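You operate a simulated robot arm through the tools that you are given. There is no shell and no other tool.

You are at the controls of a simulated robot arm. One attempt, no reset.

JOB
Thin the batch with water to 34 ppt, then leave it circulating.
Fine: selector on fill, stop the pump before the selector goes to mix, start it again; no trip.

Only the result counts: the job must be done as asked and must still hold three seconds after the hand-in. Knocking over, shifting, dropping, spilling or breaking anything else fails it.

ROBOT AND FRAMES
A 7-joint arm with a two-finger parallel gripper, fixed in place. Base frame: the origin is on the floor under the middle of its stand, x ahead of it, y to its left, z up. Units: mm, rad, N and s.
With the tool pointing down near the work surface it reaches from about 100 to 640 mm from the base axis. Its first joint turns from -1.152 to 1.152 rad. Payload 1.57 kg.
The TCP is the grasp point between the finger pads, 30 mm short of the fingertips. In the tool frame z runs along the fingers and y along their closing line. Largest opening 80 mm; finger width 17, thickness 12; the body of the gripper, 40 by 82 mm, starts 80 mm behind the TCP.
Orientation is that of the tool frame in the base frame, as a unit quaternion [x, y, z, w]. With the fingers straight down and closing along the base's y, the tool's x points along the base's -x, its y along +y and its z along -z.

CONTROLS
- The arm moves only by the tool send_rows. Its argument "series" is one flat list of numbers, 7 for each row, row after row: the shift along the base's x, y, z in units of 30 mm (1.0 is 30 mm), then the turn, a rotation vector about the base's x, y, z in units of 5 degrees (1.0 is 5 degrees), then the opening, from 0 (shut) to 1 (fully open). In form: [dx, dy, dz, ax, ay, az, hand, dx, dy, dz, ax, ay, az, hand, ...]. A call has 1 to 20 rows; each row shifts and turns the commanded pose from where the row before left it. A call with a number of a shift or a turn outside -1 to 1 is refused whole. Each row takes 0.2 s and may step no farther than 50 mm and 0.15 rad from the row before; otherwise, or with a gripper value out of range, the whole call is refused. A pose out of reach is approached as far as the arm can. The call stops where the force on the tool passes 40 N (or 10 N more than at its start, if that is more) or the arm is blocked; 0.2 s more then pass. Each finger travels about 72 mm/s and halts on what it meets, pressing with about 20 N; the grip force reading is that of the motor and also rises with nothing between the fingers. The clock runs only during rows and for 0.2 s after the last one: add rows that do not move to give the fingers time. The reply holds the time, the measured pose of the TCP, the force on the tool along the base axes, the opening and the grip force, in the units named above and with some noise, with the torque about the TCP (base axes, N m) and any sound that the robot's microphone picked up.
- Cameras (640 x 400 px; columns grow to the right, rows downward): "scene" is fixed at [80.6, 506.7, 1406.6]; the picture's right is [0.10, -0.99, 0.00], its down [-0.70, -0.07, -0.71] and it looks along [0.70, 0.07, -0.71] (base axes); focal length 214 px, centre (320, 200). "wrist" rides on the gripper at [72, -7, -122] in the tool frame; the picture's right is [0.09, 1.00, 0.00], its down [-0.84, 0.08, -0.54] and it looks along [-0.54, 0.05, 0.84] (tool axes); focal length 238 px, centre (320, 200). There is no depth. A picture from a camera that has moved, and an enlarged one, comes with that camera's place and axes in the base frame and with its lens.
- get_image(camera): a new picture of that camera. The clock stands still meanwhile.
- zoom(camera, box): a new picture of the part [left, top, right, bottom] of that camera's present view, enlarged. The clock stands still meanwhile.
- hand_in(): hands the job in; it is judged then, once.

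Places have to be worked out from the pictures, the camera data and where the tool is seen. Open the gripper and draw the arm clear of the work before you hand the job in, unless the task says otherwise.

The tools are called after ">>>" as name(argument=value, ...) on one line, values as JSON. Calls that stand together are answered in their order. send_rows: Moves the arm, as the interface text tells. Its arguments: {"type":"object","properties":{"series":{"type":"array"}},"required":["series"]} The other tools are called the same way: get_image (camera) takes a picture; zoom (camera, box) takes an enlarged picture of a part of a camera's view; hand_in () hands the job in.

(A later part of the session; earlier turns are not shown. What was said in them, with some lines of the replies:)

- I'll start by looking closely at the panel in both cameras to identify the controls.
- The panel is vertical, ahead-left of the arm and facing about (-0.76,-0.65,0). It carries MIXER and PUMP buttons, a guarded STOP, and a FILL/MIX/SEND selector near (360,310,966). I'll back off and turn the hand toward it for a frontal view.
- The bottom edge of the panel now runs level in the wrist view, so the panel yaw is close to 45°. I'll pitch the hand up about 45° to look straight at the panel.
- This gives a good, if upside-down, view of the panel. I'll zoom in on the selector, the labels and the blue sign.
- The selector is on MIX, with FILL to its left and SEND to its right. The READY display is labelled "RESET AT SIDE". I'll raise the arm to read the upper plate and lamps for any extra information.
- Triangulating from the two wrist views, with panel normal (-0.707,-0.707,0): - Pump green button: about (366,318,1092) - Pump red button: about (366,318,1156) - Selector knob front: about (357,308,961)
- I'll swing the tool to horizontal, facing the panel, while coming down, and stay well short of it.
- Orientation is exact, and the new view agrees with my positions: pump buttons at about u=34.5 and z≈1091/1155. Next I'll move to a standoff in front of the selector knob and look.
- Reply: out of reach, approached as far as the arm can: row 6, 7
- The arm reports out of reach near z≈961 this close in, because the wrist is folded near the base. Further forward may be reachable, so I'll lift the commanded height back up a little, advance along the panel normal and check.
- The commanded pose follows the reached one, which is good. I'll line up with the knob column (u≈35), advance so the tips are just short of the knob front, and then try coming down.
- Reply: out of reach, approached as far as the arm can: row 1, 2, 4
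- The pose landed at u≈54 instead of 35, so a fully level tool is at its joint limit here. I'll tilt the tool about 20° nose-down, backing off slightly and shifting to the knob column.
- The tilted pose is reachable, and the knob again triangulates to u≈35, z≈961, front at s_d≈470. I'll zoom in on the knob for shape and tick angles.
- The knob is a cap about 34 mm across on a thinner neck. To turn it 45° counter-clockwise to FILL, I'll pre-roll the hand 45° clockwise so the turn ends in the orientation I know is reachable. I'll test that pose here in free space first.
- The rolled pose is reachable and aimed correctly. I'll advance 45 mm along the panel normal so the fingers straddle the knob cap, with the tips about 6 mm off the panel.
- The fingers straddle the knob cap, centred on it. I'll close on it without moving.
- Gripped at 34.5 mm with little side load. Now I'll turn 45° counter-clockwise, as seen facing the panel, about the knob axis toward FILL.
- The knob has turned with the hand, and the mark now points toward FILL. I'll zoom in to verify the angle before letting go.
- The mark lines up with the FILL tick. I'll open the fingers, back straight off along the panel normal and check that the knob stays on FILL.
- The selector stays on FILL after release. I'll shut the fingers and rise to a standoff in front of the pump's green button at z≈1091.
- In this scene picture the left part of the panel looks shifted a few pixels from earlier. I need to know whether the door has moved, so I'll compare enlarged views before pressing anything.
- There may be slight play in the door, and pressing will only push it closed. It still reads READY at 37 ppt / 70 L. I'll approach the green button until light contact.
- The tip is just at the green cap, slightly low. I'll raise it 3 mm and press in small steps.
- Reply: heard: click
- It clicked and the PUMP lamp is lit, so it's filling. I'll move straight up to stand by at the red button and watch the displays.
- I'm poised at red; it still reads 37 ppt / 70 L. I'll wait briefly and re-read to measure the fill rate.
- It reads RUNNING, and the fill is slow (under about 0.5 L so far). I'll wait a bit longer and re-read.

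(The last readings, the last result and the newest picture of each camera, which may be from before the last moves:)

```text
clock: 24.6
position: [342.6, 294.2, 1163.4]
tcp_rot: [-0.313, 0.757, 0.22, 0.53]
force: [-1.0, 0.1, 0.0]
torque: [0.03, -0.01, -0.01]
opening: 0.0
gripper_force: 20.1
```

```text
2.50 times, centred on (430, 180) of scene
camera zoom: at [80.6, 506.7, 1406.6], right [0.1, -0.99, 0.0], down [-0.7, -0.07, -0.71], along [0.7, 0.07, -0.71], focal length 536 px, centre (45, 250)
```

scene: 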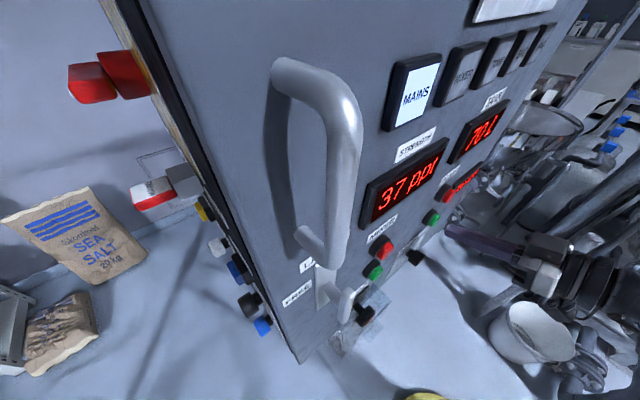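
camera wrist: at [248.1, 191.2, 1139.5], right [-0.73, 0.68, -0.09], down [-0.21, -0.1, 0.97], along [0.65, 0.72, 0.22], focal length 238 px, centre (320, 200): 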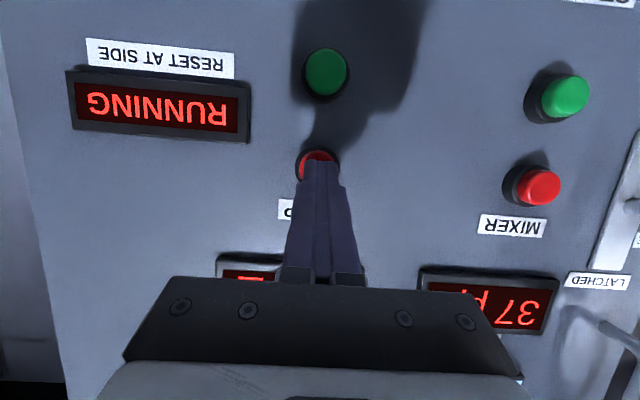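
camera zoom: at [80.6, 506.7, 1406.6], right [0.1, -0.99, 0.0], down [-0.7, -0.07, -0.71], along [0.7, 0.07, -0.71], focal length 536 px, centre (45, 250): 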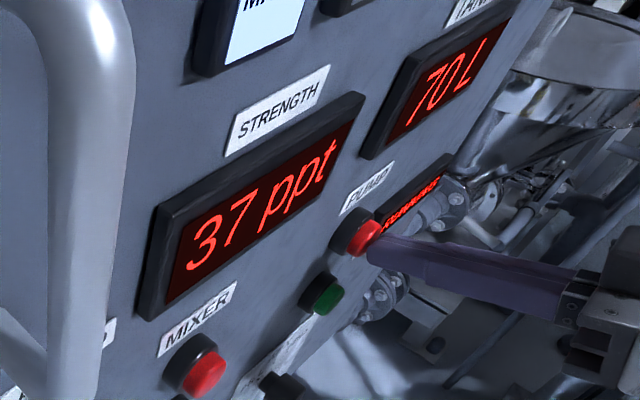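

No change on the displays yet. Waiting further in short increments.

>>> send_rows(series=[0, 0, 0, 0, 0, 0, 0, 0, 0, 0, 0, 0, 0, 0, 0, 0, 0, 0, 0, 0, 0, 0, 0, 0, 0, 0, 0, 0, 0, 0, 0, 0, 0, 0, 0])

>>> zoom(camera="scene", box=[350, 100, 510, 260])

```text
clock: 25.8
position: [340.9, 294.5, 1164.5]
tcp_rot: [-0.313, 0.757, 0.22, 0.53]
force: [-0.2, -0.7, 0.8]
torque: [0.0, 0.0, 0.0]
opening: 0.0
gripper_force: 20.2
```

```text
2.50 times, centred on (430, 180) of scene
camera zoom: at [80.6, 506.7, 1406.6], right [0.1, -0.99, 0.0], down [-0.7, -0.07, -0.71], along [0.7, 0.07, -0.71], focal length 536 px, centre (45, 250)
```

zoom: 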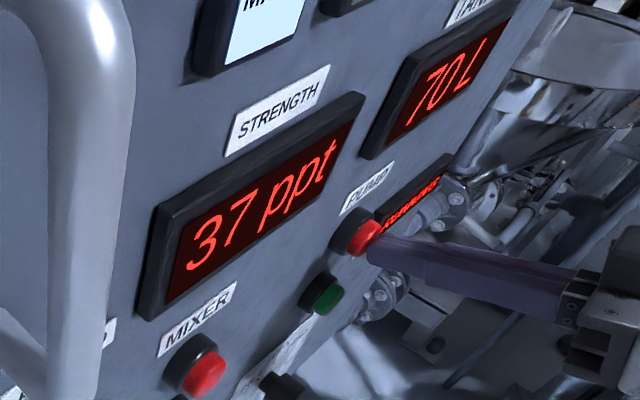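

Still 37 / 70 after about 4.6 s. I'll wait a little longer, then re-check the selector if nothing changes.

>>> send_rows(series=[0, 0, 0, 0, 0, 0, 0, 0, 0, 0, 0, 0, 0, 0, 0, 0, 0, 0, 0, 0, 0, 0, 0, 0, 0, 0, 0, 0, 0, 0, 0, 0, 0, 0, 0, 0, 0, 0, 0, 0, 0, 0])

>>> zoom(camera="scene", box=[350, 100, 510, 260])

>>> zoom(camera="scene", box=[380, 230, 460, 290])

```text
clock: 27.2
position: [341.8, 294.9, 1165.6]
tcp_rot: [-0.314, 0.757, 0.22, 0.529]
force: [0.3, 0.2, -0.2]
torque: [0.01, -0.01, -0.01]
opening: 0.1
gripper_force: 19.9
```

```text
2.50 times, centred on (430, 180) of scene
camera zoom: at [80.6, 506.7, 1406.6], right [0.1, -0.99, 0.0], down [-0.7, -0.07, -0.71], along [0.7, 0.07, -0.71], focal length 536 px, centre (45, 250)
```

zoom: 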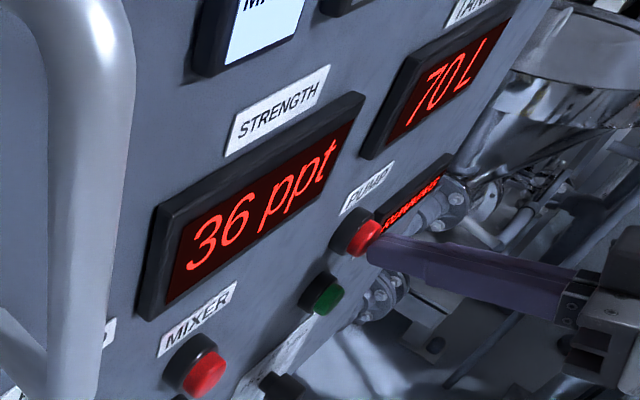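

```text
6.67 times, centred on (420, 260) of scene
camera zoom: at [80.6, 506.7, 1406.6], right [0.1, -0.99, 0.0], down [-0.7, -0.07, -0.71], along [0.7, 0.07, -0.71], focal length 1430 px, centre (-347, -200)
```

zoom: 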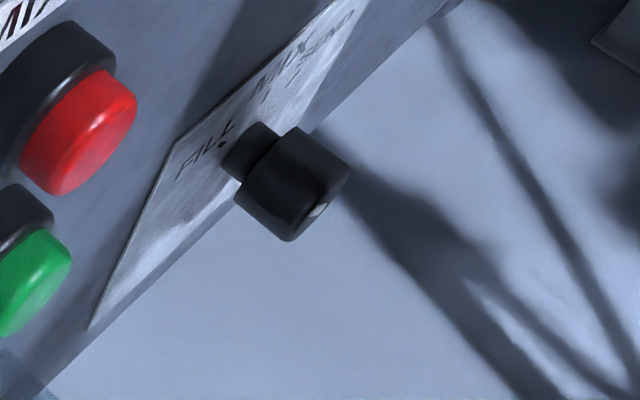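

Strength has dropped to 36 (changed between 25.8 and 27.2 s), so filling works. I'll sample regularly to time each transition.

>>> send_rows(series=[0, 0, 0, 0, 0, 0, 0, 0, 0, 0, 0, 0, 0, 0, 0, 0, 0, 0, 0, 0, 0, 0, 0, 0, 0, 0, 0, 0])

>>> zoom(camera="scene", box=[350, 100, 510, 260])

```text
clock: 28.2
position: [342.2, 294.4, 1163.3]
tcp_rot: [-0.313, 0.757, 0.22, 0.53]
force: [-0.8, -0.7, -0.6]
torque: [0.01, 0.01, 0.01]
opening: 0.0
gripper_force: 20.4
```

```text
2.50 times, centred on (430, 180) of scene
camera zoom: at [80.6, 506.7, 1406.6], right [0.1, -0.99, 0.0], down [-0.7, -0.07, -0.71], along [0.7, 0.07, -0.71], focal length 536 px, centre (45, 250)
```

zoom: 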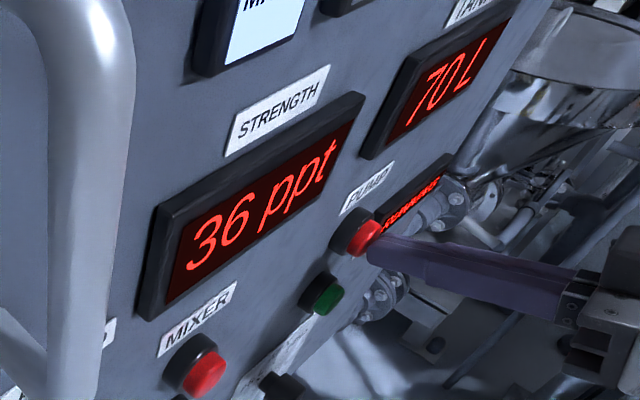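

Still 36 / 70. Continuing to sample.

>>> send_rows(series=[0, 0, 0, 0, 0, 0, 0, 0, 0, 0, 0, 0, 0, 0, 0, 0, 0, 0, 0, 0, 0, 0, 0, 0, 0, 0, 0, 0])

>>> zoom(camera="scene", box=[350, 100, 510, 260])

```text
clock: 29.2
position: [342.4, 293.8, 1163.8]
tcp_rot: [-0.313, 0.757, 0.22, 0.53]
force: [-0.2, -0.4, 0.2]
torque: [-0.05, 0.03, 0.0]
opening: 0.1
gripper_force: 20.5
```

```text
2.50 times, centred on (430, 180) of scene
camera zoom: at [80.6, 506.7, 1406.6], right [0.1, -0.99, 0.0], down [-0.7, -0.07, -0.71], along [0.7, 0.07, -0.71], focal length 536 px, centre (45, 250)
```

zoom: 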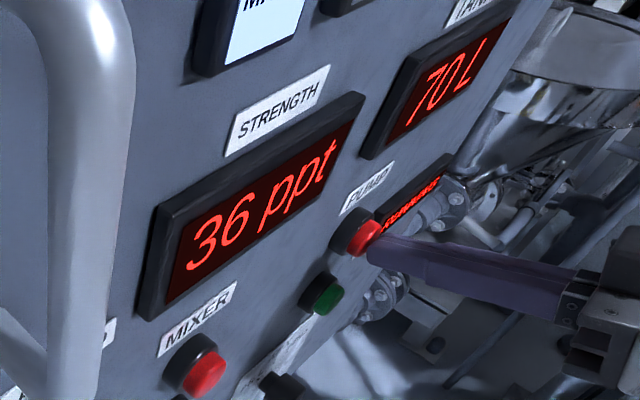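

No change. Continuing.

>>> send_rows(series=[0, 0, 0, 0, 0, 0, 0, 0, 0, 0, 0, 0, 0, 0, 0, 0, 0, 0, 0, 0, 0, 0, 0, 0, 0, 0, 0, 0])

>>> zoom(camera="scene", box=[350, 100, 510, 260])

```text
clock: 30.2
position: [341.7, 293.7, 1165.0]
tcp_rot: [-0.314, 0.757, 0.22, 0.529]
force: [-0.9, -0.7, -0.2]
torque: [0.01, 0.01, 0.01]
opening: 0.0
gripper_force: 20.0
```

```text
2.50 times, centred on (430, 180) of scene
camera zoom: at [80.6, 506.7, 1406.6], right [0.1, -0.99, 0.0], down [-0.7, -0.07, -0.71], along [0.7, 0.07, -0.71], focal length 536 px, centre (45, 250)
```

zoom: 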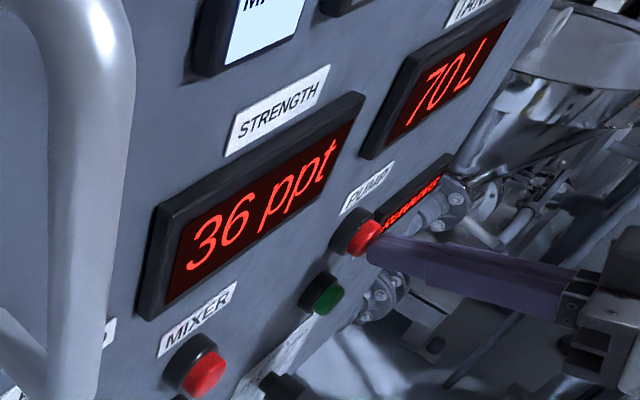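

>>> send_rows(series=[0, 0, 0, 0, 0, 0, 0, 0, 0, 0, 0, 0, 0, 0, 0, 0, 0, 0, 0, 0, 0, 0, 0, 0, 0, 0, 0, 0])

>>> zoom(camera="scene", box=[350, 100, 510, 260])

```text
clock: 31.2
position: [342.0, 293.9, 1164.0]
tcp_rot: [-0.312, 0.757, 0.219, 0.531]
force: [-0.6, -0.1, 0.1]
torque: [0.01, -0.03, -0.02]
opening: 0.2
gripper_force: 19.9
```

```text
2.50 times, centred on (430, 180) of scene
camera zoom: at [80.6, 506.7, 1406.6], right [0.1, -0.99, 0.0], down [-0.7, -0.07, -0.71], along [0.7, 0.07, -0.71], focal length 536 px, centre (45, 250)
```

zoom: 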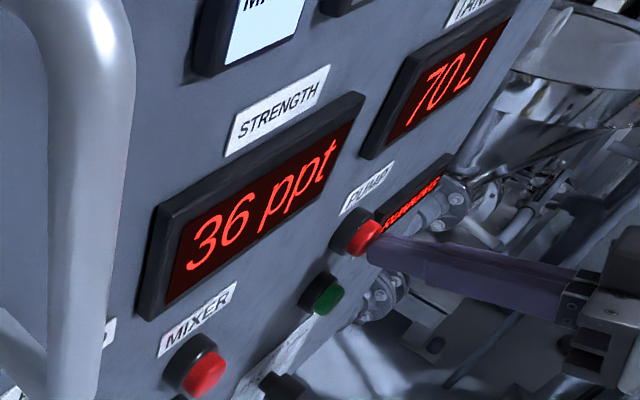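

Still 36 / 70 at 31.2 s, with the tip steady just off the red button. Waiting another second and reading again.

>>> send_rows(series=[0, 0, 0, 0, 0, 0, 0, 0, 0, 0, 0, 0, 0, 0, 0, 0, 0, 0, 0, 0, 0, 0, 0, 0, 0, 0, 0, 0])

>>> zoom(camera="scene", box=[350, 100, 510, 260])

```text
clock: 32.2
position: [341.0, 293.7, 1164.5]
tcp_rot: [-0.312, 0.757, 0.22, 0.531]
force: [-0.1, -0.3, 0.5]
torque: [0.02, 0.0, -0.01]
opening: 0.0
gripper_force: 20.4
```

```text
2.50 times, centred on (430, 180) of scene
camera zoom: at [80.6, 506.7, 1406.6], right [0.1, -0.99, 0.0], down [-0.7, -0.07, -0.71], along [0.7, 0.07, -0.71], focal length 536 px, centre (45, 250)
```

zoom: 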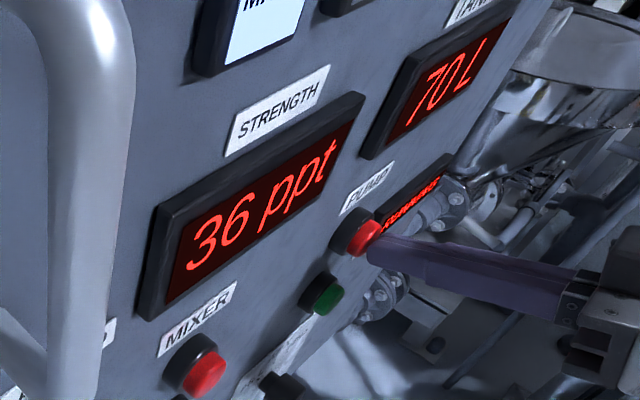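

It took about 5.3 s to fall from 37.0 to 36.5, so 35.5 should come near 37 s. I'll wait to about 35 s and then sample finely.

>>> send_rows(series=[0, 0, 0, 0, 0, 0, 0, 0, 0, 0, 0, 0, 0, 0, 0, 0, 0, 0, 0, 0, 0, 0, 0, 0, 0, 0, 0, 0, 0, 0, 0, 0, 0, 0, 0, 0, 0, 0, 0, 0, 0, 0, 0, 0, 0, 0, 0, 0, 0, 0, 0, 0, 0, 0, 0, 0, 0, 0, 0, 0, 0, 0, 0])

>>> zoom(camera="scene", box=[350, 100, 510, 260])

```text
clock: 34.2
position: [342.6, 294.2, 1163.3]
tcp_rot: [-0.313, 0.757, 0.22, 0.53]
force: [-0.8, 0.3, 0.3]
torque: [-0.02, 0.0, -0.02]
opening: 0.0
gripper_force: 20.0
```

```text
2.50 times, centred on (430, 180) of scene
camera zoom: at [80.6, 506.7, 1406.6], right [0.1, -0.99, 0.0], down [-0.7, -0.07, -0.71], along [0.7, 0.07, -0.71], focal length 536 px, centre (45, 250)
```

zoom: 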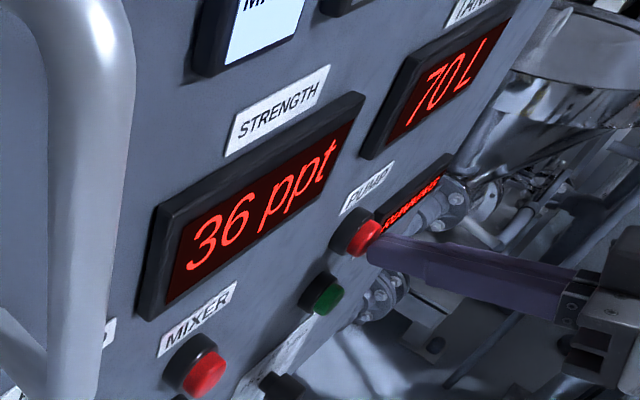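

Still 36 / 70 at 34.2 s. Sampling each second now to catch the change to 35.

>>> send_rows(series=[0, 0, 0, 0, 0, 0, 0, 0, 0, 0, 0, 0, 0, 0, 0, 0, 0, 0, 0, 0, 0, 0, 0, 0, 0, 0, 0, 0, 0, 0, 0, 0, 0, 0, 0])

>>> zoom(camera="scene", box=[350, 100, 510, 260])

```text
clock: 35.4
position: [341.6, 294.5, 1164.0]
tcp_rot: [-0.312, 0.756, 0.22, 0.531]
force: [-0.7, 0.0, -1.0]
torque: [0.0, 0.02, -0.02]
opening: 0.4
gripper_force: 20.2
```

```text
2.50 times, centred on (430, 180) of scene
camera zoom: at [80.6, 506.7, 1406.6], right [0.1, -0.99, 0.0], down [-0.7, -0.07, -0.71], along [0.7, 0.07, -0.71], focal length 536 px, centre (45, 250)
```

zoom: 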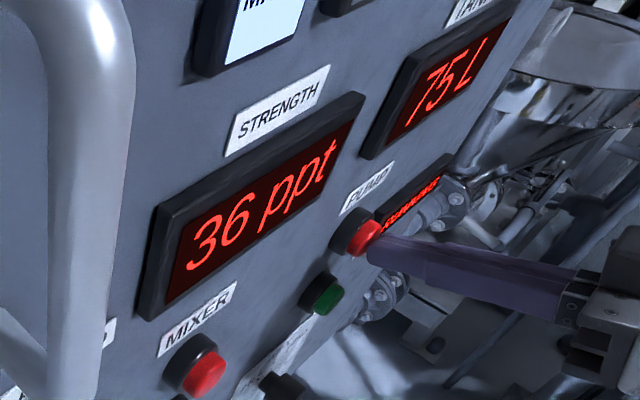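

The tank display steps by 5 L and changed to 75 (72.5 L) just before 35.4 s. That fits about 0.184 L/s from 37.0 ppt / 70 L, which puts 35.5 ppt near 37.3 s, 34.5 near 48.8 s and 34.0 near 54.8 s. I'll confirm with the next transition.

>>> send_rows(series=[0, 0, 0, 0, 0, 0, 0, 0, 0, 0, 0, 0, 0, 0, 0, 0, 0, 0, 0, 0, 0, 0, 0, 0, 0, 0, 0, 0, 0, 0, 0, 0, 0, 0, 0])

>>> zoom(camera="scene", box=[350, 100, 510, 260])

```text
clock: 36.6
position: [341.5, 295.1, 1164.8]
tcp_rot: [-0.313, 0.756, 0.22, 0.531]
force: [-0.8, -0.7, -0.2]
torque: [-0.01, -0.04, -0.03]
opening: 0.0
gripper_force: 20.3
```

```text
2.50 times, centred on (430, 180) of scene
camera zoom: at [80.6, 506.7, 1406.6], right [0.1, -0.99, 0.0], down [-0.7, -0.07, -0.71], along [0.7, 0.07, -0.71], focal length 536 px, centre (45, 250)
```

zoom: 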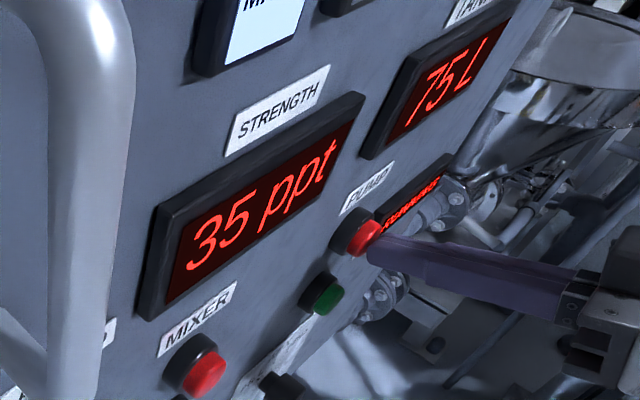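

35.5 ppt was crossed at about 36.3 s, slightly earlier than predicted, so 34.5 should come near 47.5 s and 34.0 near 53 s. I'll wait about 8 s, then sample finely.

>>> send_rows(series=[0, 0, 0, 0, 0, 0, 0, 0, 0, 0, 0, 0, 0, 0, 0, 0, 0, 0, 0, 0, 0, 0, 0, 0, 0, 0, 0, 0, 0, 0, 0, 0, 0, 0, 0, 0, 0, 0, 0, 0, 0, 0, 0, 0, 0, 0, 0, 0, 0, 0, 0, 0, 0, 0, 0, 0, 0, 0, 0, 0, 0, 0, 0, 0, 0, 0, 0, 0, 0, 0, 0, 0, 0, 0, 0, 0, 0, 0, 0, 0, 0, 0, 0, 0, 0, 0, 0, 0, 0, 0, 0, 0, 0, 0, 0, 0, 0, 0, 0, 0, 0, 0, 0, 0, 0, 0, 0, 0, 0, 0, 0, 0])

>>> zoom(camera="scene", box=[350, 100, 510, 260])

```text
clock: 40.0
position: [342.0, 294.5, 1163.7]
tcp_rot: [-0.314, 0.757, 0.22, 0.53]
force: [0.1, -0.1, 0.8]
torque: [0.0, 0.02, -0.02]
opening: 0.0
gripper_force: 19.8
```

```text
2.50 times, centred on (430, 180) of scene
camera zoom: at [80.6, 506.7, 1406.6], right [0.1, -0.99, 0.0], down [-0.7, -0.07, -0.71], along [0.7, 0.07, -0.71], focal length 536 px, centre (45, 250)
```

zoom: 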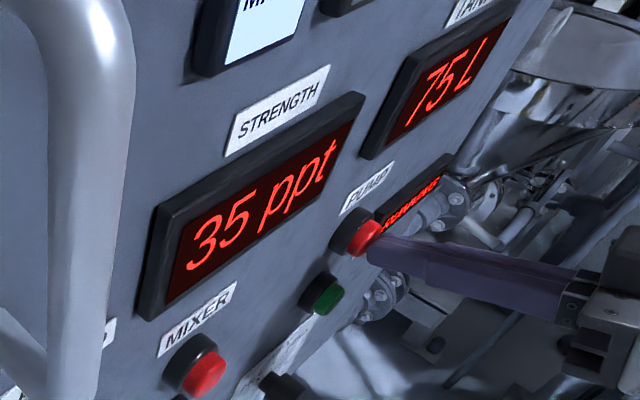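

It reads 35 / 75 at 40.0 s as expected. I'll wait about 5 s more.

>>> send_rows(series=[0, 0, 0, 0, 0, 0, 0, 0, 0, 0, 0, 0, 0, 0, 0, 0, 0, 0, 0, 0, 0, 0, 0, 0, 0, 0, 0, 0, 0, 0, 0, 0, 0, 0, 0, 0, 0, 0, 0, 0, 0, 0, 0, 0, 0, 0, 0, 0, 0, 0, 0, 0, 0, 0, 0, 0, 0, 0, 0, 0, 0, 0, 0, 0, 0, 0, 0, 0, 0, 0, 0, 0, 0, 0, 0, 0, 0, 0, 0, 0, 0, 0, 0, 0, 0, 0, 0, 0, 0, 0, 0, 0, 0, 0, 0, 0, 0, 0, 0, 0, 0, 0, 0, 0, 0, 0, 0, 0, 0, 0, 0, 0, 0, 0, 0, 0, 0, 0, 0, 0, 0, 0, 0, 0, 0, 0, 0, 0, 0, 0, 0, 0, 0, 0, 0, 0, 0, 0, 0, 0])

>>> zoom(camera="scene", box=[350, 100, 510, 260])

```text
clock: 44.2
position: [341.0, 294.4, 1164.2]
tcp_rot: [-0.313, 0.757, 0.22, 0.53]
force: [-0.4, -0.1, 0.4]
torque: [0.01, 0.02, 0.0]
opening: 0.0
gripper_force: 20.0
```

```text
2.50 times, centred on (430, 180) of scene
camera zoom: at [80.6, 506.7, 1406.6], right [0.1, -0.99, 0.0], down [-0.7, -0.07, -0.71], along [0.7, 0.07, -0.71], focal length 536 px, centre (45, 250)
```

zoom: 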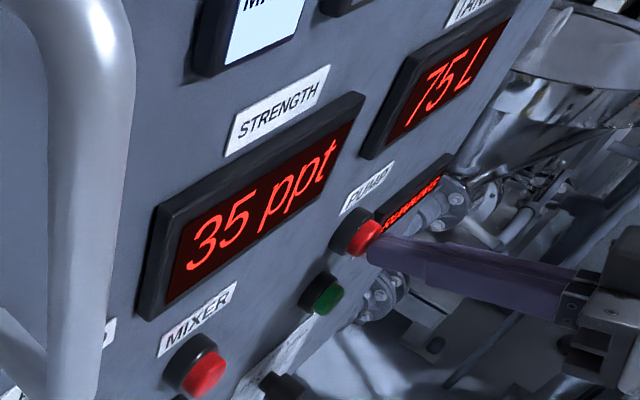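

It still reads 35 at 44.2 s. Now finer sampling toward the 34.5 crossing.

>>> send_rows(series=[0, 0, 0, 0, 0, 0, 0, 0, 0, 0, 0, 0, 0, 0, 0, 0, 0, 0, 0, 0, 0, 0, 0, 0, 0, 0, 0, 0, 0, 0, 0, 0, 0, 0, 0, 0, 0, 0, 0, 0, 0, 0])

>>> zoom(camera="scene", box=[350, 100, 510, 260])

```text
clock: 45.6
position: [341.0, 295.4, 1164.3]
tcp_rot: [-0.312, 0.757, 0.219, 0.53]
force: [-1.4, -0.7, 0.1]
torque: [0.02, 0.02, -0.02]
opening: 0.0
gripper_force: 20.1
```

```text
2.50 times, centred on (430, 180) of scene
camera zoom: at [80.6, 506.7, 1406.6], right [0.1, -0.99, 0.0], down [-0.7, -0.07, -0.71], along [0.7, 0.07, -0.71], focal length 536 px, centre (45, 250)
```

zoom: 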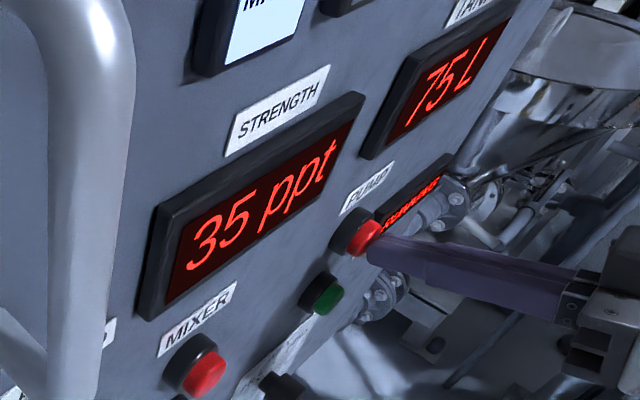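

35 at 45.6 s. Sampling every 0.8 s.

>>> send_rows(series=[0, 0, 0, 0, 0, 0, 0, 0, 0, 0, 0, 0, 0, 0, 0, 0, 0, 0, 0, 0, 0])

>>> zoom(camera="scene", box=[350, 100, 510, 260])

```text
clock: 46.4
position: [340.9, 294.1, 1164.3]
tcp_rot: [-0.313, 0.757, 0.22, 0.53]
force: [-0.9, -0.9, 0.7]
torque: [0.0, 0.01, 0.02]
opening: 0.2
gripper_force: 20.0
```

```text
2.50 times, centred on (430, 180) of scene
camera zoom: at [80.6, 506.7, 1406.6], right [0.1, -0.99, 0.0], down [-0.7, -0.07, -0.71], along [0.7, 0.07, -0.71], focal length 536 px, centre (45, 250)
```

zoom: 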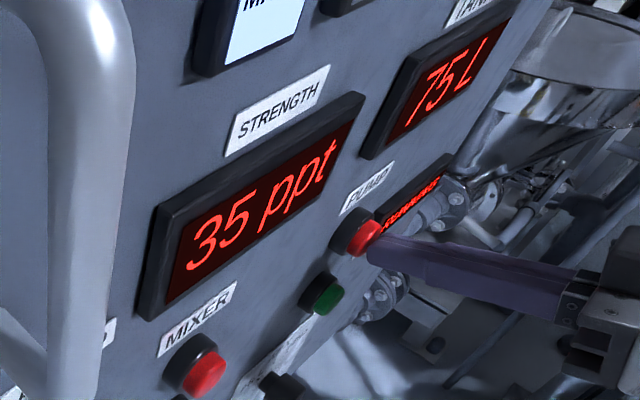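

35 at 46.4 s. Sampling again.

>>> send_rows(series=[0, 0, 0, 0, 0, 0, 0, 0, 0, 0, 0, 0, 0, 0, 0, 0, 0, 0, 0, 0, 0])

>>> zoom(camera="scene", box=[350, 100, 510, 260])

```text
clock: 47.2
position: [341.4, 294.1, 1164.6]
tcp_rot: [-0.313, 0.757, 0.22, 0.53]
force: [-0.8, -1.3, 0.1]
torque: [-0.01, 0.0, 0.02]
opening: 0.2
gripper_force: 20.0
```

```text
2.50 times, centred on (430, 180) of scene
camera zoom: at [80.6, 506.7, 1406.6], right [0.1, -0.99, 0.0], down [-0.7, -0.07, -0.71], along [0.7, 0.07, -0.71], focal length 536 px, centre (45, 250)
```

zoom: 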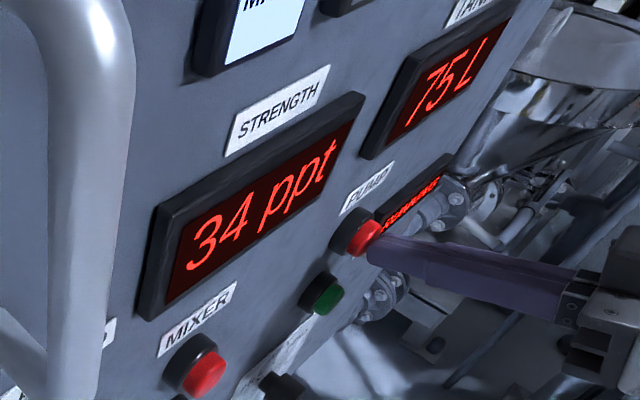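

34.5 ppt was crossed between 46.4 and 47.2 s. The fit (37.0 ppt, 70 L, start about 21.1 s) gives 34.0 ppt at about 52.4 s. I'll wait until 51.4 s and then press red.

>>> send_rows(series=[0, 0, 0, 0, 0, 0, 0, 0, 0, 0, 0, 0, 0, 0, 0, 0, 0, 0, 0, 0, 0, 0, 0, 0, 0, 0, 0, 0, 0, 0, 0, 0, 0, 0, 0, 0, 0, 0, 0, 0, 0, 0, 0, 0, 0, 0, 0, 0, 0, 0, 0, 0, 0, 0, 0, 0, 0, 0, 0, 0, 0, 0, 0, 0, 0, 0, 0, 0, 0, 0, 0, 0, 0, 0, 0, 0, 0, 0, 0, 0, 0, 0, 0, 0, 0, 0, 0, 0, 0, 0, 0, 0, 0, 0, 0, 0, 0, 0, 0, 0, 0, 0, 0, 0, 0, 0, 0, 0, 0, 0, 0, 0, 0, 0, 0, 0, 0, 0, 0, 0, 0, 0, 0, 0, 0, 0, 0, 0, 0, 0, 0, 0, 0, 0, 0, 0, 0, 0, 0, 0])

```text
clock: 51.4
position: [341.6, 294.1, 1164.7]
tcp_rot: [-0.313, 0.756, 0.22, 0.531]
force: [0.5, 0.6, -0.4]
torque: [0.0, 0.03, 0.0]
opening: 0.0
gripper_force: 19.9
```

The clock is 51.4 s and the tip is just off the red cap. Pressing red now in small steps.

>>> send_rows(series=[0.059, 0.059, 0, 0, 0, 0, 0, 0.059, 0.059, 0, 0, 0, 0, 0, 0.059, 0.059, 0, 0, 0, 0, 0])

>>> zoom(camera="scene", box=[350, 20, 560, 260])

```text
clock: 52.2
position: [345.8, 300.2, 1164.3]
tcp_rot: [-0.313, 0.756, 0.22, 0.53]
force: [-10.3, -5.8, 0.7]
torque: [-0.06, -0.01, 0.12]
opening: 0.0
gripper_force: 19.6
heard: click
```

```text
1.67 times, centred on (455, 140) of scene
camera zoom: at [80.3, 506.4, 1406.7], right [0.1, -0.99, 0.0], down [-0.7, -0.07, -0.71], along [0.7, 0.07, -0.71], focal length 358 px, centre (95, 300)
```

zoom: 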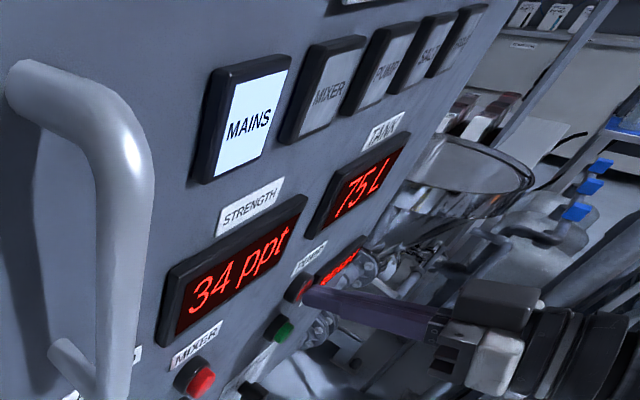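

The pump has stopped (lamp off, 34 ppt). Next I'll back away and return to the selector standoff with the fingers open.

>>> send_rows(series=[-0.5, -0.5, 0, 0, 0, 0, 0, -0.5, -0.5, 0, 0, 0, 0, 0, 0, 0, -0.938, 0, 0, 0, 0, 0, 0, -0.938, 0, 0, 0, 0, 0, 0, -0.938, 0, 0, 0, 0, 0, 0, -0.938, 0, 0, 0, 1, 0, 0, -0.938, 0, 0, 0, 1, 0, 0, -0.938, 0, 0, 0, 1, 0, 0, -0.938, 0, 0, 0, 1])

>>> get_image(camera="wrist")

>>> zoom(camera="scene", box=[340, 120, 560, 280])

```text
clock: 54.2
position: [315.6, 269.9, 966.9]
tcp_rot: [-0.313, 0.757, 0.22, 0.53]
force: [0.8, 0.6, 0.7]
torque: [-0.01, -0.01, 0.02]
opening: 79.9
gripper_force: 0.0
```

```text
taken
camera wrist: at [223.3, 166.2, 941.7], right [-0.73, 0.68, -0.09], down [-0.21, -0.1, 0.97], along [0.65, 0.72, 0.22], focal length 238 px, centre (320, 200)
```

wrist: 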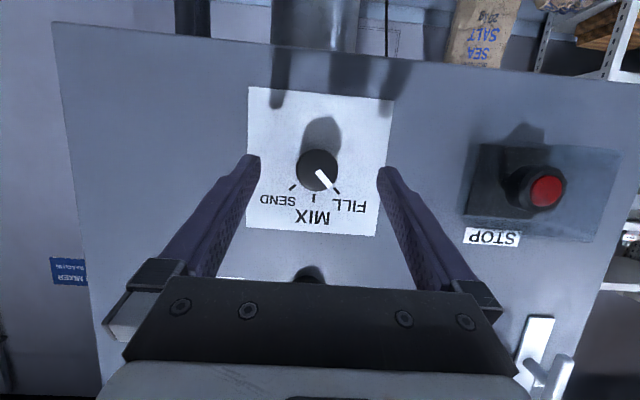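

```text
2.50 times, centred on (450, 200) of scene
camera zoom: at [80.6, 506.7, 1406.6], right [0.1, -0.99, 0.0], down [-0.7, -0.07, -0.71], along [0.7, 0.07, -0.71], focal length 536 px, centre (-5, 200)
```

zoom: 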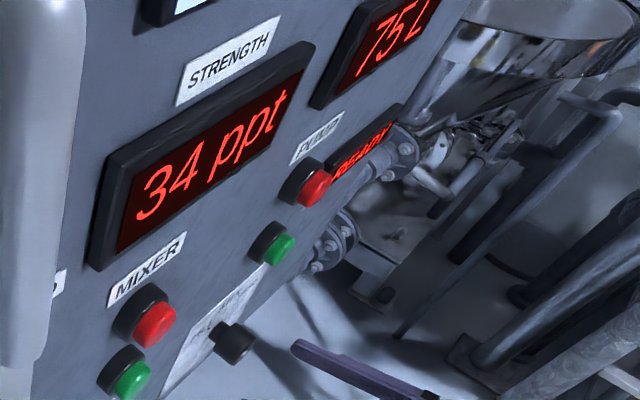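

The display is back to READY at 34 ppt / 75 L, the selector is on FILL, and the red press reseated the door's play. I'll advance to straddle the knob and close on it.

>>> send_rows(series=[0.376, 0.331, 0.007, 0, 0, 0, 1, 0.376, 0.331, 0.007, 0, 0, 0, 1, 0.376, 0.331, 0.007, 0, 0, 0, 1, 0, 0, 0, 0, 0, 0, 0.2, 0, 0, 0, 0, 0, 0, 0.2, 0, 0, 0, 0, 0, 0, 0.2, 0, 0, 0, 0, 0, 0, 0.2])

>>> get_image(camera="wrist")

```text
clock: 55.8
position: [349.6, 298.6, 964.8]
tcp_rot: [-0.316, 0.756, 0.221, 0.529]
force: [-11.7, 15.2, -1.5]
torque: [0.02, 0.09, 1.01]
opening: 34.7
gripper_force: 41.5
```

```text
taken
camera wrist: at [256.7, 196.1, 940.7], right [-0.73, 0.68, -0.09], down [-0.21, -0.1, 0.97], along [0.65, 0.73, 0.22], focal length 238 px, centre (320, 200)
```

wrist: 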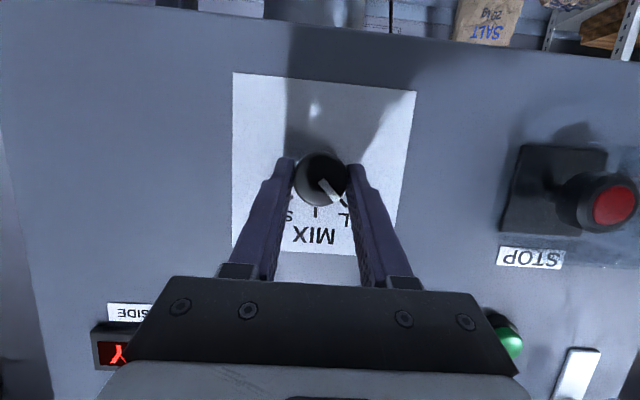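

Gripped, but there's about 19 N of side load along -u, so the hand is 1–2 mm too far right. I'll ease it over before turning.

>>> send_rows(series=[-0.03, 0.03, 0, 0, 0, 0, 0.2, 0, 0, 0, 0, 0, 0, 0.2])

```text
clock: 56.4
position: [350.1, 299.9, 966.0]
tcp_rot: [-0.315, 0.757, 0.221, 0.528]
force: [-20.2, 12.1, -1.7]
torque: [0.74, -0.58, 0.61]
opening: 34.2
gripper_force: 41.5
```

The load didn't ease, which is likely friction from an uneven closing. I'll open slightly, re-centre and close again.

>>> send_rows(series=[0, 0, 0, 0, 0, 0, 0.6, 0, 0, 0, 0, 0, 0, 0.6])

>>> zoom(camera="wrist", box=[240, 110, 400, 260])

```text
clock: 57.0
position: [352.1, 299.0, 966.2]
tcp_rot: [-0.313, 0.757, 0.22, 0.529]
force: [0.6, 0.4, 0.9]
torque: [-0.06, 0.02, 0.0]
opening: 48.3
gripper_force: 0.0
```

```text
2.67 times, centred on (320, 185) of wrist
camera zoom: at [257.8, 195.9, 941.6], right [-0.73, 0.68, -0.08], down [-0.21, -0.11, 0.97], along [0.65, 0.72, 0.22], focal length 636 px, centre (320, 240)
```

zoom: 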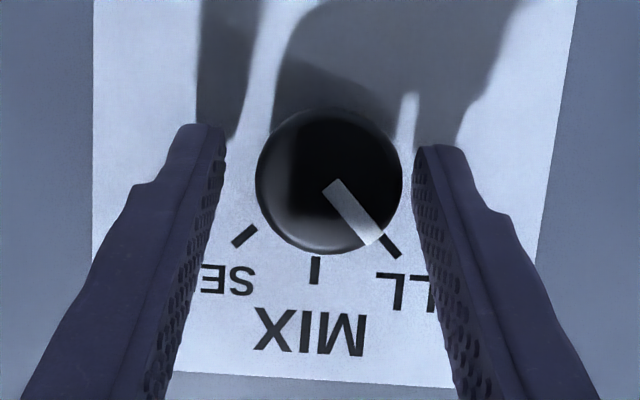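

With the fingers off, the hand sits at u≈37.5 and the picture shows the knob about 2.6 mm to the -u side of centre. I'll shift by that much and re-close.

>>> send_rows(series=[-0.061, 0.061, 0, 0, 0, 0, 0.6, 0, 0, 0, 0, 0, 0, 0.6, 0, 0, 0, 0, 0, 0, 0.2, 0, 0, 0, 0, 0, 0, 0.2, 0, 0, 0, 0, 0, 0, 0.2])

>>> zoom(camera="wrist", box=[240, 110, 400, 260])

```text
clock: 58.2
position: [349.2, 300.1, 966.3]
tcp_rot: [-0.315, 0.757, 0.222, 0.528]
force: [3.2, -3.6, 0.0]
torque: [-0.09, 0.04, -0.18]
opening: 34.5
gripper_force: 42.0
```

```text
2.67 times, centred on (320, 185) of wrist
camera zoom: at [256.6, 196.5, 941.6], right [-0.73, 0.68, -0.08], down [-0.21, -0.11, 0.97], along [0.65, 0.73, 0.22], focal length 636 px, centre (320, 240)
```

zoom: 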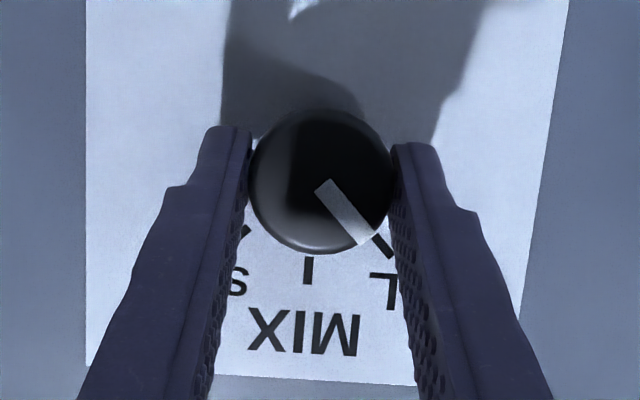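

Side load is now only about 5 N and the knob is centred. With the pump off, I'll turn 45° clockwise from FILL to MIX.

>>> send_rows(series=[0.012, -0.012, 0, 0.707, 0.707, 0, 0.2, 0.012, -0.012, -0.001, 0.707, 0.707, 0, 0.2, 0.012, -0.012, -0.003, 0.707, 0.707, 0, 0.2, 0.012, -0.012, -0.006, 0.707, 0.707, 0, 0.2, 0.012, -0.012, -0.008, 0.707, 0.707, 0, 0.2, 0.012, -0.012, -0.01, 0.707, 0.707, 0, 0.2, 0.012, -0.012, -0.011, 0.707, 0.707, 0, 0.2, 0.012, -0.012, -0.013, 0.707, 0.707, 0, 0.2, 0.012, -0.012, -0.016, 0.707, 0.707, 0, 0.2])

>>> zoom(camera="wrist", box=[240, 110, 440, 260])

>>> zoom(camera="scene", box=[340, 120, 560, 280])

```text
clock: 60.2
position: [352.1, 298.1, 964.2]
tcp_rot: [-0.087, 0.784, 0.492, 0.369]
force: [-4.7, -21.3, -1.5]
torque: [-0.45, 0.4, 0.23]
opening: 34.4
gripper_force: 42.0
```

```text
2.67 times, centred on (340, 185) of wrist
camera zoom: at [244.6, 208.6, 942.9], right [-0.56, 0.52, 0.64], down [0.29, -0.6, 0.74], along [0.77, 0.6, 0.19], focal length 636 px, centre (267, 240)
```

zoom: 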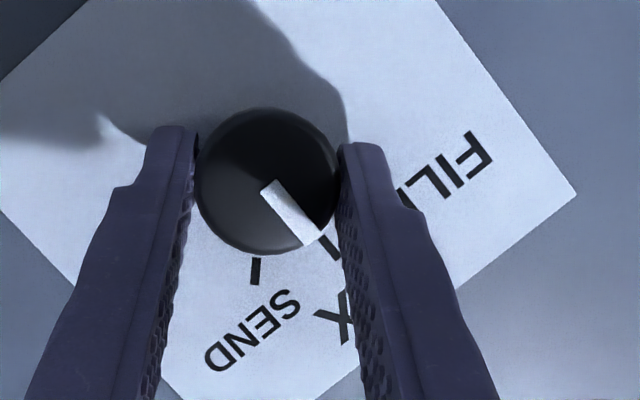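

```text
2.50 times, centred on (450, 200) of scene
camera zoom: at [80.5, 506.1, 1406.8], right [0.1, -0.99, 0.0], down [-0.7, -0.07, -0.71], along [0.7, 0.07, -0.71], focal length 536 px, centre (-5, 200)
```

zoom: 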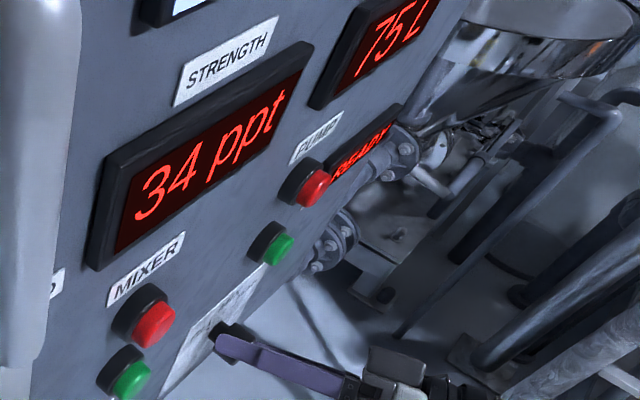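

The mark is on MIX, READY still shows and there's no trip. I'll release the knob, back straight off and confirm.

>>> send_rows(series=[0, 0, 0, 0, 0, 0, 1, 0, 0, 0, 0, 0, 0, 1, 0, 0, 0, 0, 0, 0, 1, -0.4, -0.4, 0, 0, 0, 0, 1, -0.7, -0.7, 0, 0, 0, 0, 1])

>>> zoom(camera="wrist", box=[220, 90, 440, 260])

>>> zoom(camera="scene", box=[340, 20, 560, 280])

```text
clock: 61.4
position: [320.3, 265.8, 964.1]
tcp_rot: [-0.086, 0.783, 0.492, 0.37]
force: [-0.4, -0.5, -0.3]
torque: [-0.01, -0.01, -0.01]
opening: 80.0
gripper_force: 0.1
```

```text
2.35 times, centred on (330, 175) of wrist
camera zoom: at [212.5, 176.2, 942.8], right [-0.56, 0.52, 0.64], down [0.29, -0.6, 0.74], along [0.77, 0.6, 0.19], focal length 561 px, centre (296, 259)
```

zoom: 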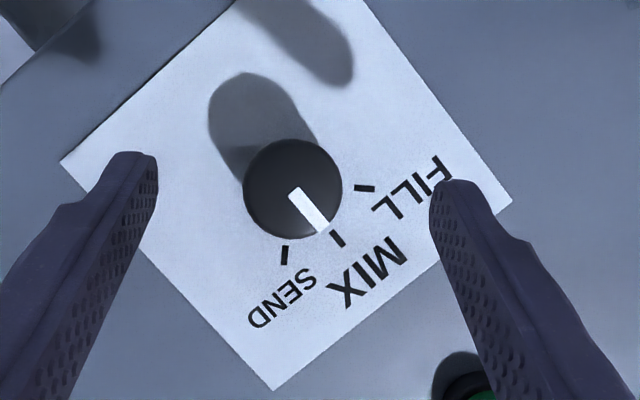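

```text
1.54 times, centred on (450, 150) of scene
camera zoom: at [80.7, 506.7, 1406.6], right [0.1, -0.99, 0.0], down [-0.7, -0.07, -0.71], along [0.7, 0.07, -0.71], focal length 330 px, centre (120, 277)
```

zoom: 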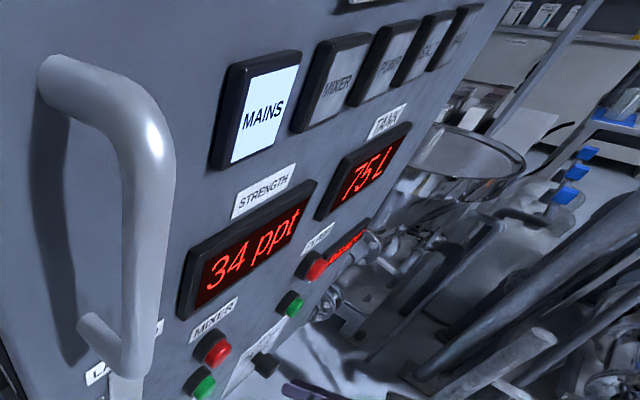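

The selector holds on MIX at 34 ppt, with READY and no fault. I'll roll the hand back, shut the fingers and rise to the green button height.

>>> send_rows(series=[-0.009, 0.009, 0.504, -0.707, -0.707, 0, 0, -0.009, 0.009, 0.504, -0.707, -0.707, 0, 0, -0.009, 0.009, 0.504, -0.707, -0.707, 0, 0, -0.009, 0.009, 0.504, -0.707, -0.707, 0, 0, -0.009, 0.009, 0.504, -0.707, -0.707, 0, 0, -0.009, 0.009, 0.504, -0.707, -0.707, 0, 0, -0.009, 0.009, 0.504, -0.707, -0.707, 0, 0, -0.009, 0.009, 0.504, -0.707, -0.707, 0, 0, -0.009, 0.009, 0.504, -0.707, -0.707, 0, 0])

>>> get_image(camera="wrist")

```text
clock: 63.4
position: [316.5, 268.9, 1104.4]
tcp_rot: [-0.313, 0.756, 0.22, 0.531]
force: [-0.4, 0.5, -0.1]
torque: [0.0, -0.01, -0.01]
opening: 0.0
gripper_force: 20.4
```

```text
taken
camera wrist: at [223.3, 165.2, 1078.2], right [-0.73, 0.68, -0.09], down [-0.21, -0.1, 0.97], along [0.65, 0.72, 0.22], focal length 238 px, centre (320, 200)
```

wrist: 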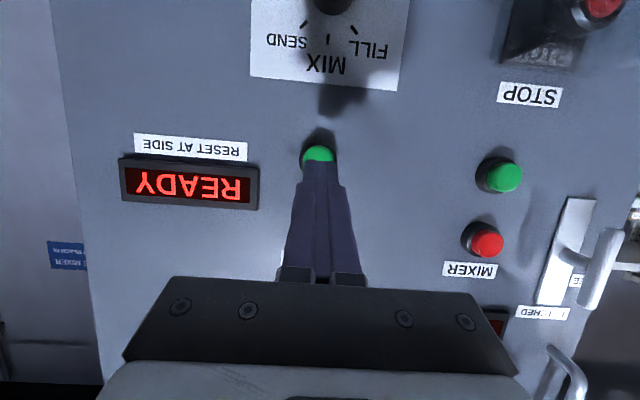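

It's lined up below the green cap centre at s_d≈414. I'll approach and press green to start circulation.

>>> send_rows(series=[0.36, 0.35, 0, 0, 0, 0, 0, 0.36, 0.35, -0.04, 0, 0, 0, 0, 0.145, 0.135, -0.04, 0, 0, 0, 0, 0.059, 0.059, 0, 0, 0, 0, 0, 0.059, 0.059, 0, 0, 0, 0, 0, 0.059, 0.059, 0, 0, 0, 0, 0])

>>> zoom(camera="scene", box=[340, 20, 560, 280])

```text
clock: 64.8
position: [350.0, 298.2, 1099.8]
tcp_rot: [-0.312, 0.757, 0.22, 0.53]
force: [-11.1, -9.5, 0.9]
torque: [0.04, 0.04, 0.03]
opening: 0.0
gripper_force: 19.9
heard: click
```

```text
1.54 times, centred on (450, 150) of scene
camera zoom: at [80.3, 506.3, 1406.7], right [0.1, -0.99, 0.0], down [-0.7, -0.07, -0.71], along [0.7, 0.07, -0.71], focal length 330 px, centre (120, 277)
```

zoom: 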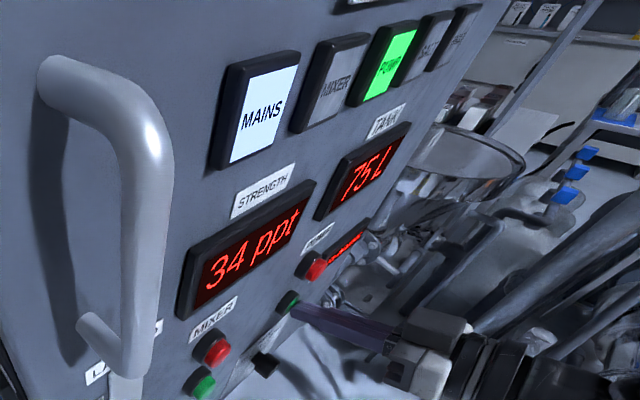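

It clicked and the PUMP lamp is on with the selector on MIX. I'll back away along the normal, then open the gripper well clear.

>>> send_rows(series=[-0.3, -0.3, 0, 0, 0, 0, 0, -0.7, -0.7, 0, 0, 0, 0, 0, -0.7, -0.7, 0, 0, 0, 0, 0, -0.7, -0.7, 0.3, 0, 0, 0, 0, -0.7, -0.7, 0.5, 0, 0, 0, 1, -0.5, -0.5, 0.5, 0, 0, 0, 1, 0, 0, 0, 0, 0, 0, 1, 0, 0, 0, 0, 0, 0, 1])

>>> get_image(camera="wrist")

>>> get_image(camera="scene")

>>> zoom(camera="scene", box=[340, 20, 560, 280])

```text
clock: 66.6
position: [240.5, 191.1, 1140.4]
tcp_rot: [-0.313, 0.757, 0.221, 0.53]
force: [0.1, 0.0, -1.2]
torque: [0.02, 0.03, 0.0]
opening: 80.1
gripper_force: 0.1
```

```text
taken
camera wrist: at [146.1, 87.9, 1116.0], right [-0.73, 0.68, -0.09], down [-0.21, -0.1, 0.97], along [0.65, 0.72, 0.22], focal length 238 px, centre (320, 200)
```

wrist: 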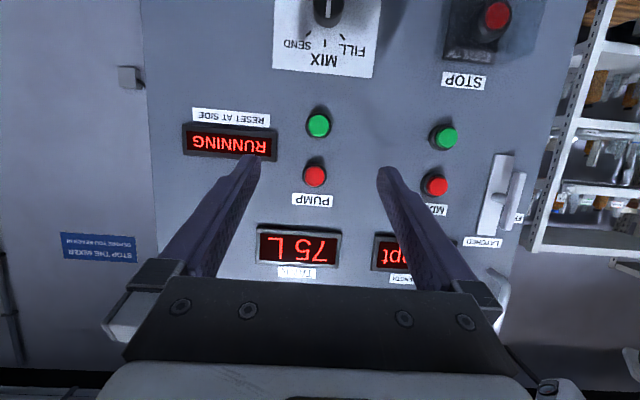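

```text
taken
```

scene: 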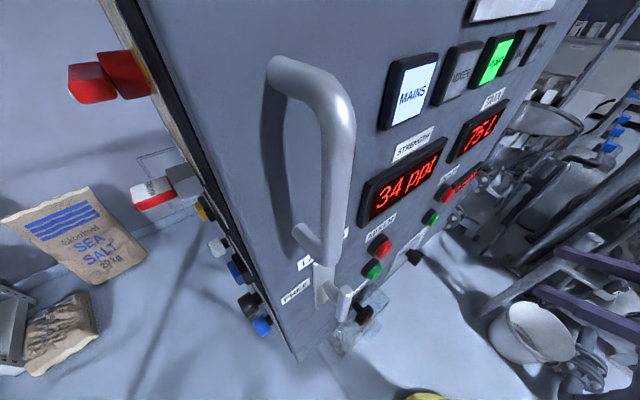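

```text
1.54 times, centred on (450, 150) of scene
camera zoom: at [80.6, 506.7, 1406.6], right [0.1, -0.99, 0.0], down [-0.7, -0.07, -0.71], along [0.7, 0.07, -0.71], focal length 330 px, centre (120, 277)
```

zoom: 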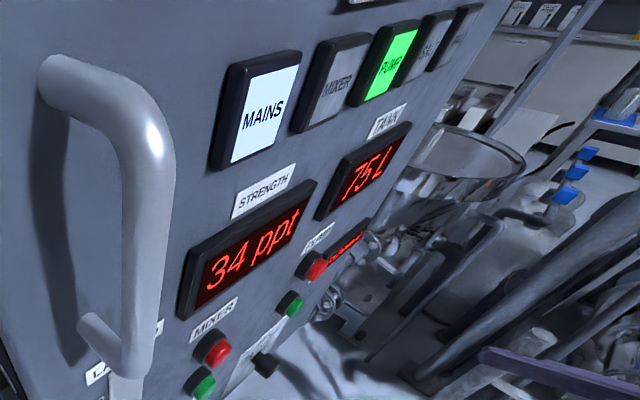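

It reads RUNNING with the selector on MIX and 34 ppt, and the door is in its original place. I'll let it circulate a few seconds with the arm still to make sure the reading and state hold.

>>> send_rows(series=[0, 0, 0, 0, 0, 0, 1, 0, 0, 0, 0, 0, 0, 1, 0, 0, 0, 0, 0, 0, 1, 0, 0, 0, 0, 0, 0, 1, 0, 0, 0, 0, 0, 0, 1, 0, 0, 0, 0, 0, 0, 1, 0, 0, 0, 0, 0, 0, 1, 0, 0, 0, 0, 0, 0, 1, 0, 0, 0, 0, 0, 0, 1, 0, 0, 0, 0, 0, 0, 1, 0, 0, 0, 0, 0, 0, 1, 0, 0, 0, 0, 0, 0, 1, 0, 0, 0, 0, 0, 0, 1, 0, 0, 0, 0, 0, 0, 1, 0, 0, 0, 0, 0, 0, 1])

>>> zoom(camera="scene", box=[340, 20, 560, 280])

>>> zoom(camera="wrist", box=[180, 0, 400, 170])

```text
clock: 69.8
position: [239.2, 191.9, 1140.4]
tcp_rot: [-0.312, 0.757, 0.219, 0.531]
force: [0.5, 1.0, 0.1]
torque: [-0.01, 0.03, -0.03]
opening: 79.9
gripper_force: 0.0
```

```text
1.54 times, centred on (450, 150) of scene
camera zoom: at [80.6, 506.7, 1406.6], right [0.1, -0.99, 0.0], down [-0.7, -0.07, -0.71], along [0.7, 0.07, -0.71], focal length 330 px, centre (120, 277)
```

zoom: 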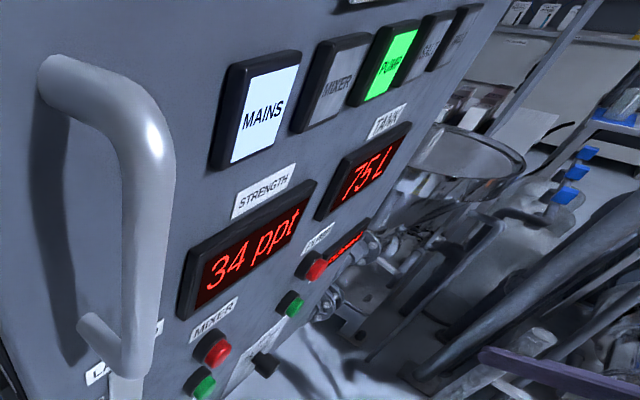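

```text
2.35 times, centred on (290, 85) of wrist
camera zoom: at [146.2, 88.0, 1116.0], right [-0.73, 0.68, -0.09], down [-0.21, -0.1, 0.97], along [0.65, 0.72, 0.22], focal length 561 px, centre (391, 471)
```

zoom: 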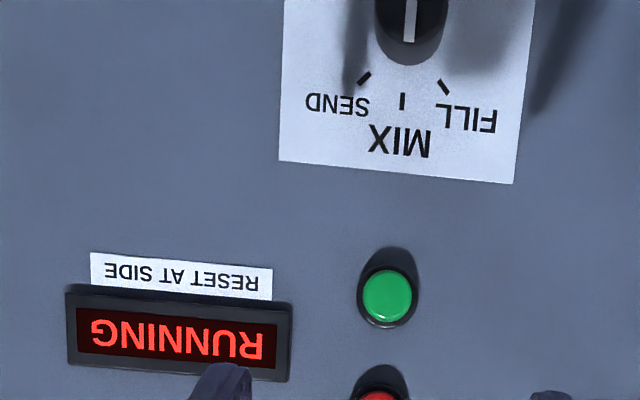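

Everything holds: 34 ppt, selector on MIX, RUNNING, PUMP lamp on, no fault. The gripper is open and clear of the panel, so I'm handing in.

>>> hand_in()

```text
The job is handed in.
```

The batch is thinned to 34 ppt on the strength display and is circulating: selector on MIX, pump running, no trip. That state held for several seconds before I handed the job in.

- **Filling:** I turned the selector from MIX to FILL and started the pump. I stopped it when the timing of the display changes put the strength at about 34.0 ppt. The strength display shows whole ppt only, so 34.0 is an estimate.
- **Back to MIX:** The pump was off before I turned the selector to MIX, and I started it again afterwards. The panel went from READY to RUNNING with no fault.
- **Panel door:** The door has slight play. It shifted a few millimetres after I first turned the selector. The later button presses pushed it back, and it looked to be in its original position at the end.
- **Mixer:** I left it off, since the job only asked for the batch to circulate.

The gripper is open and the arm is clear of the panel.
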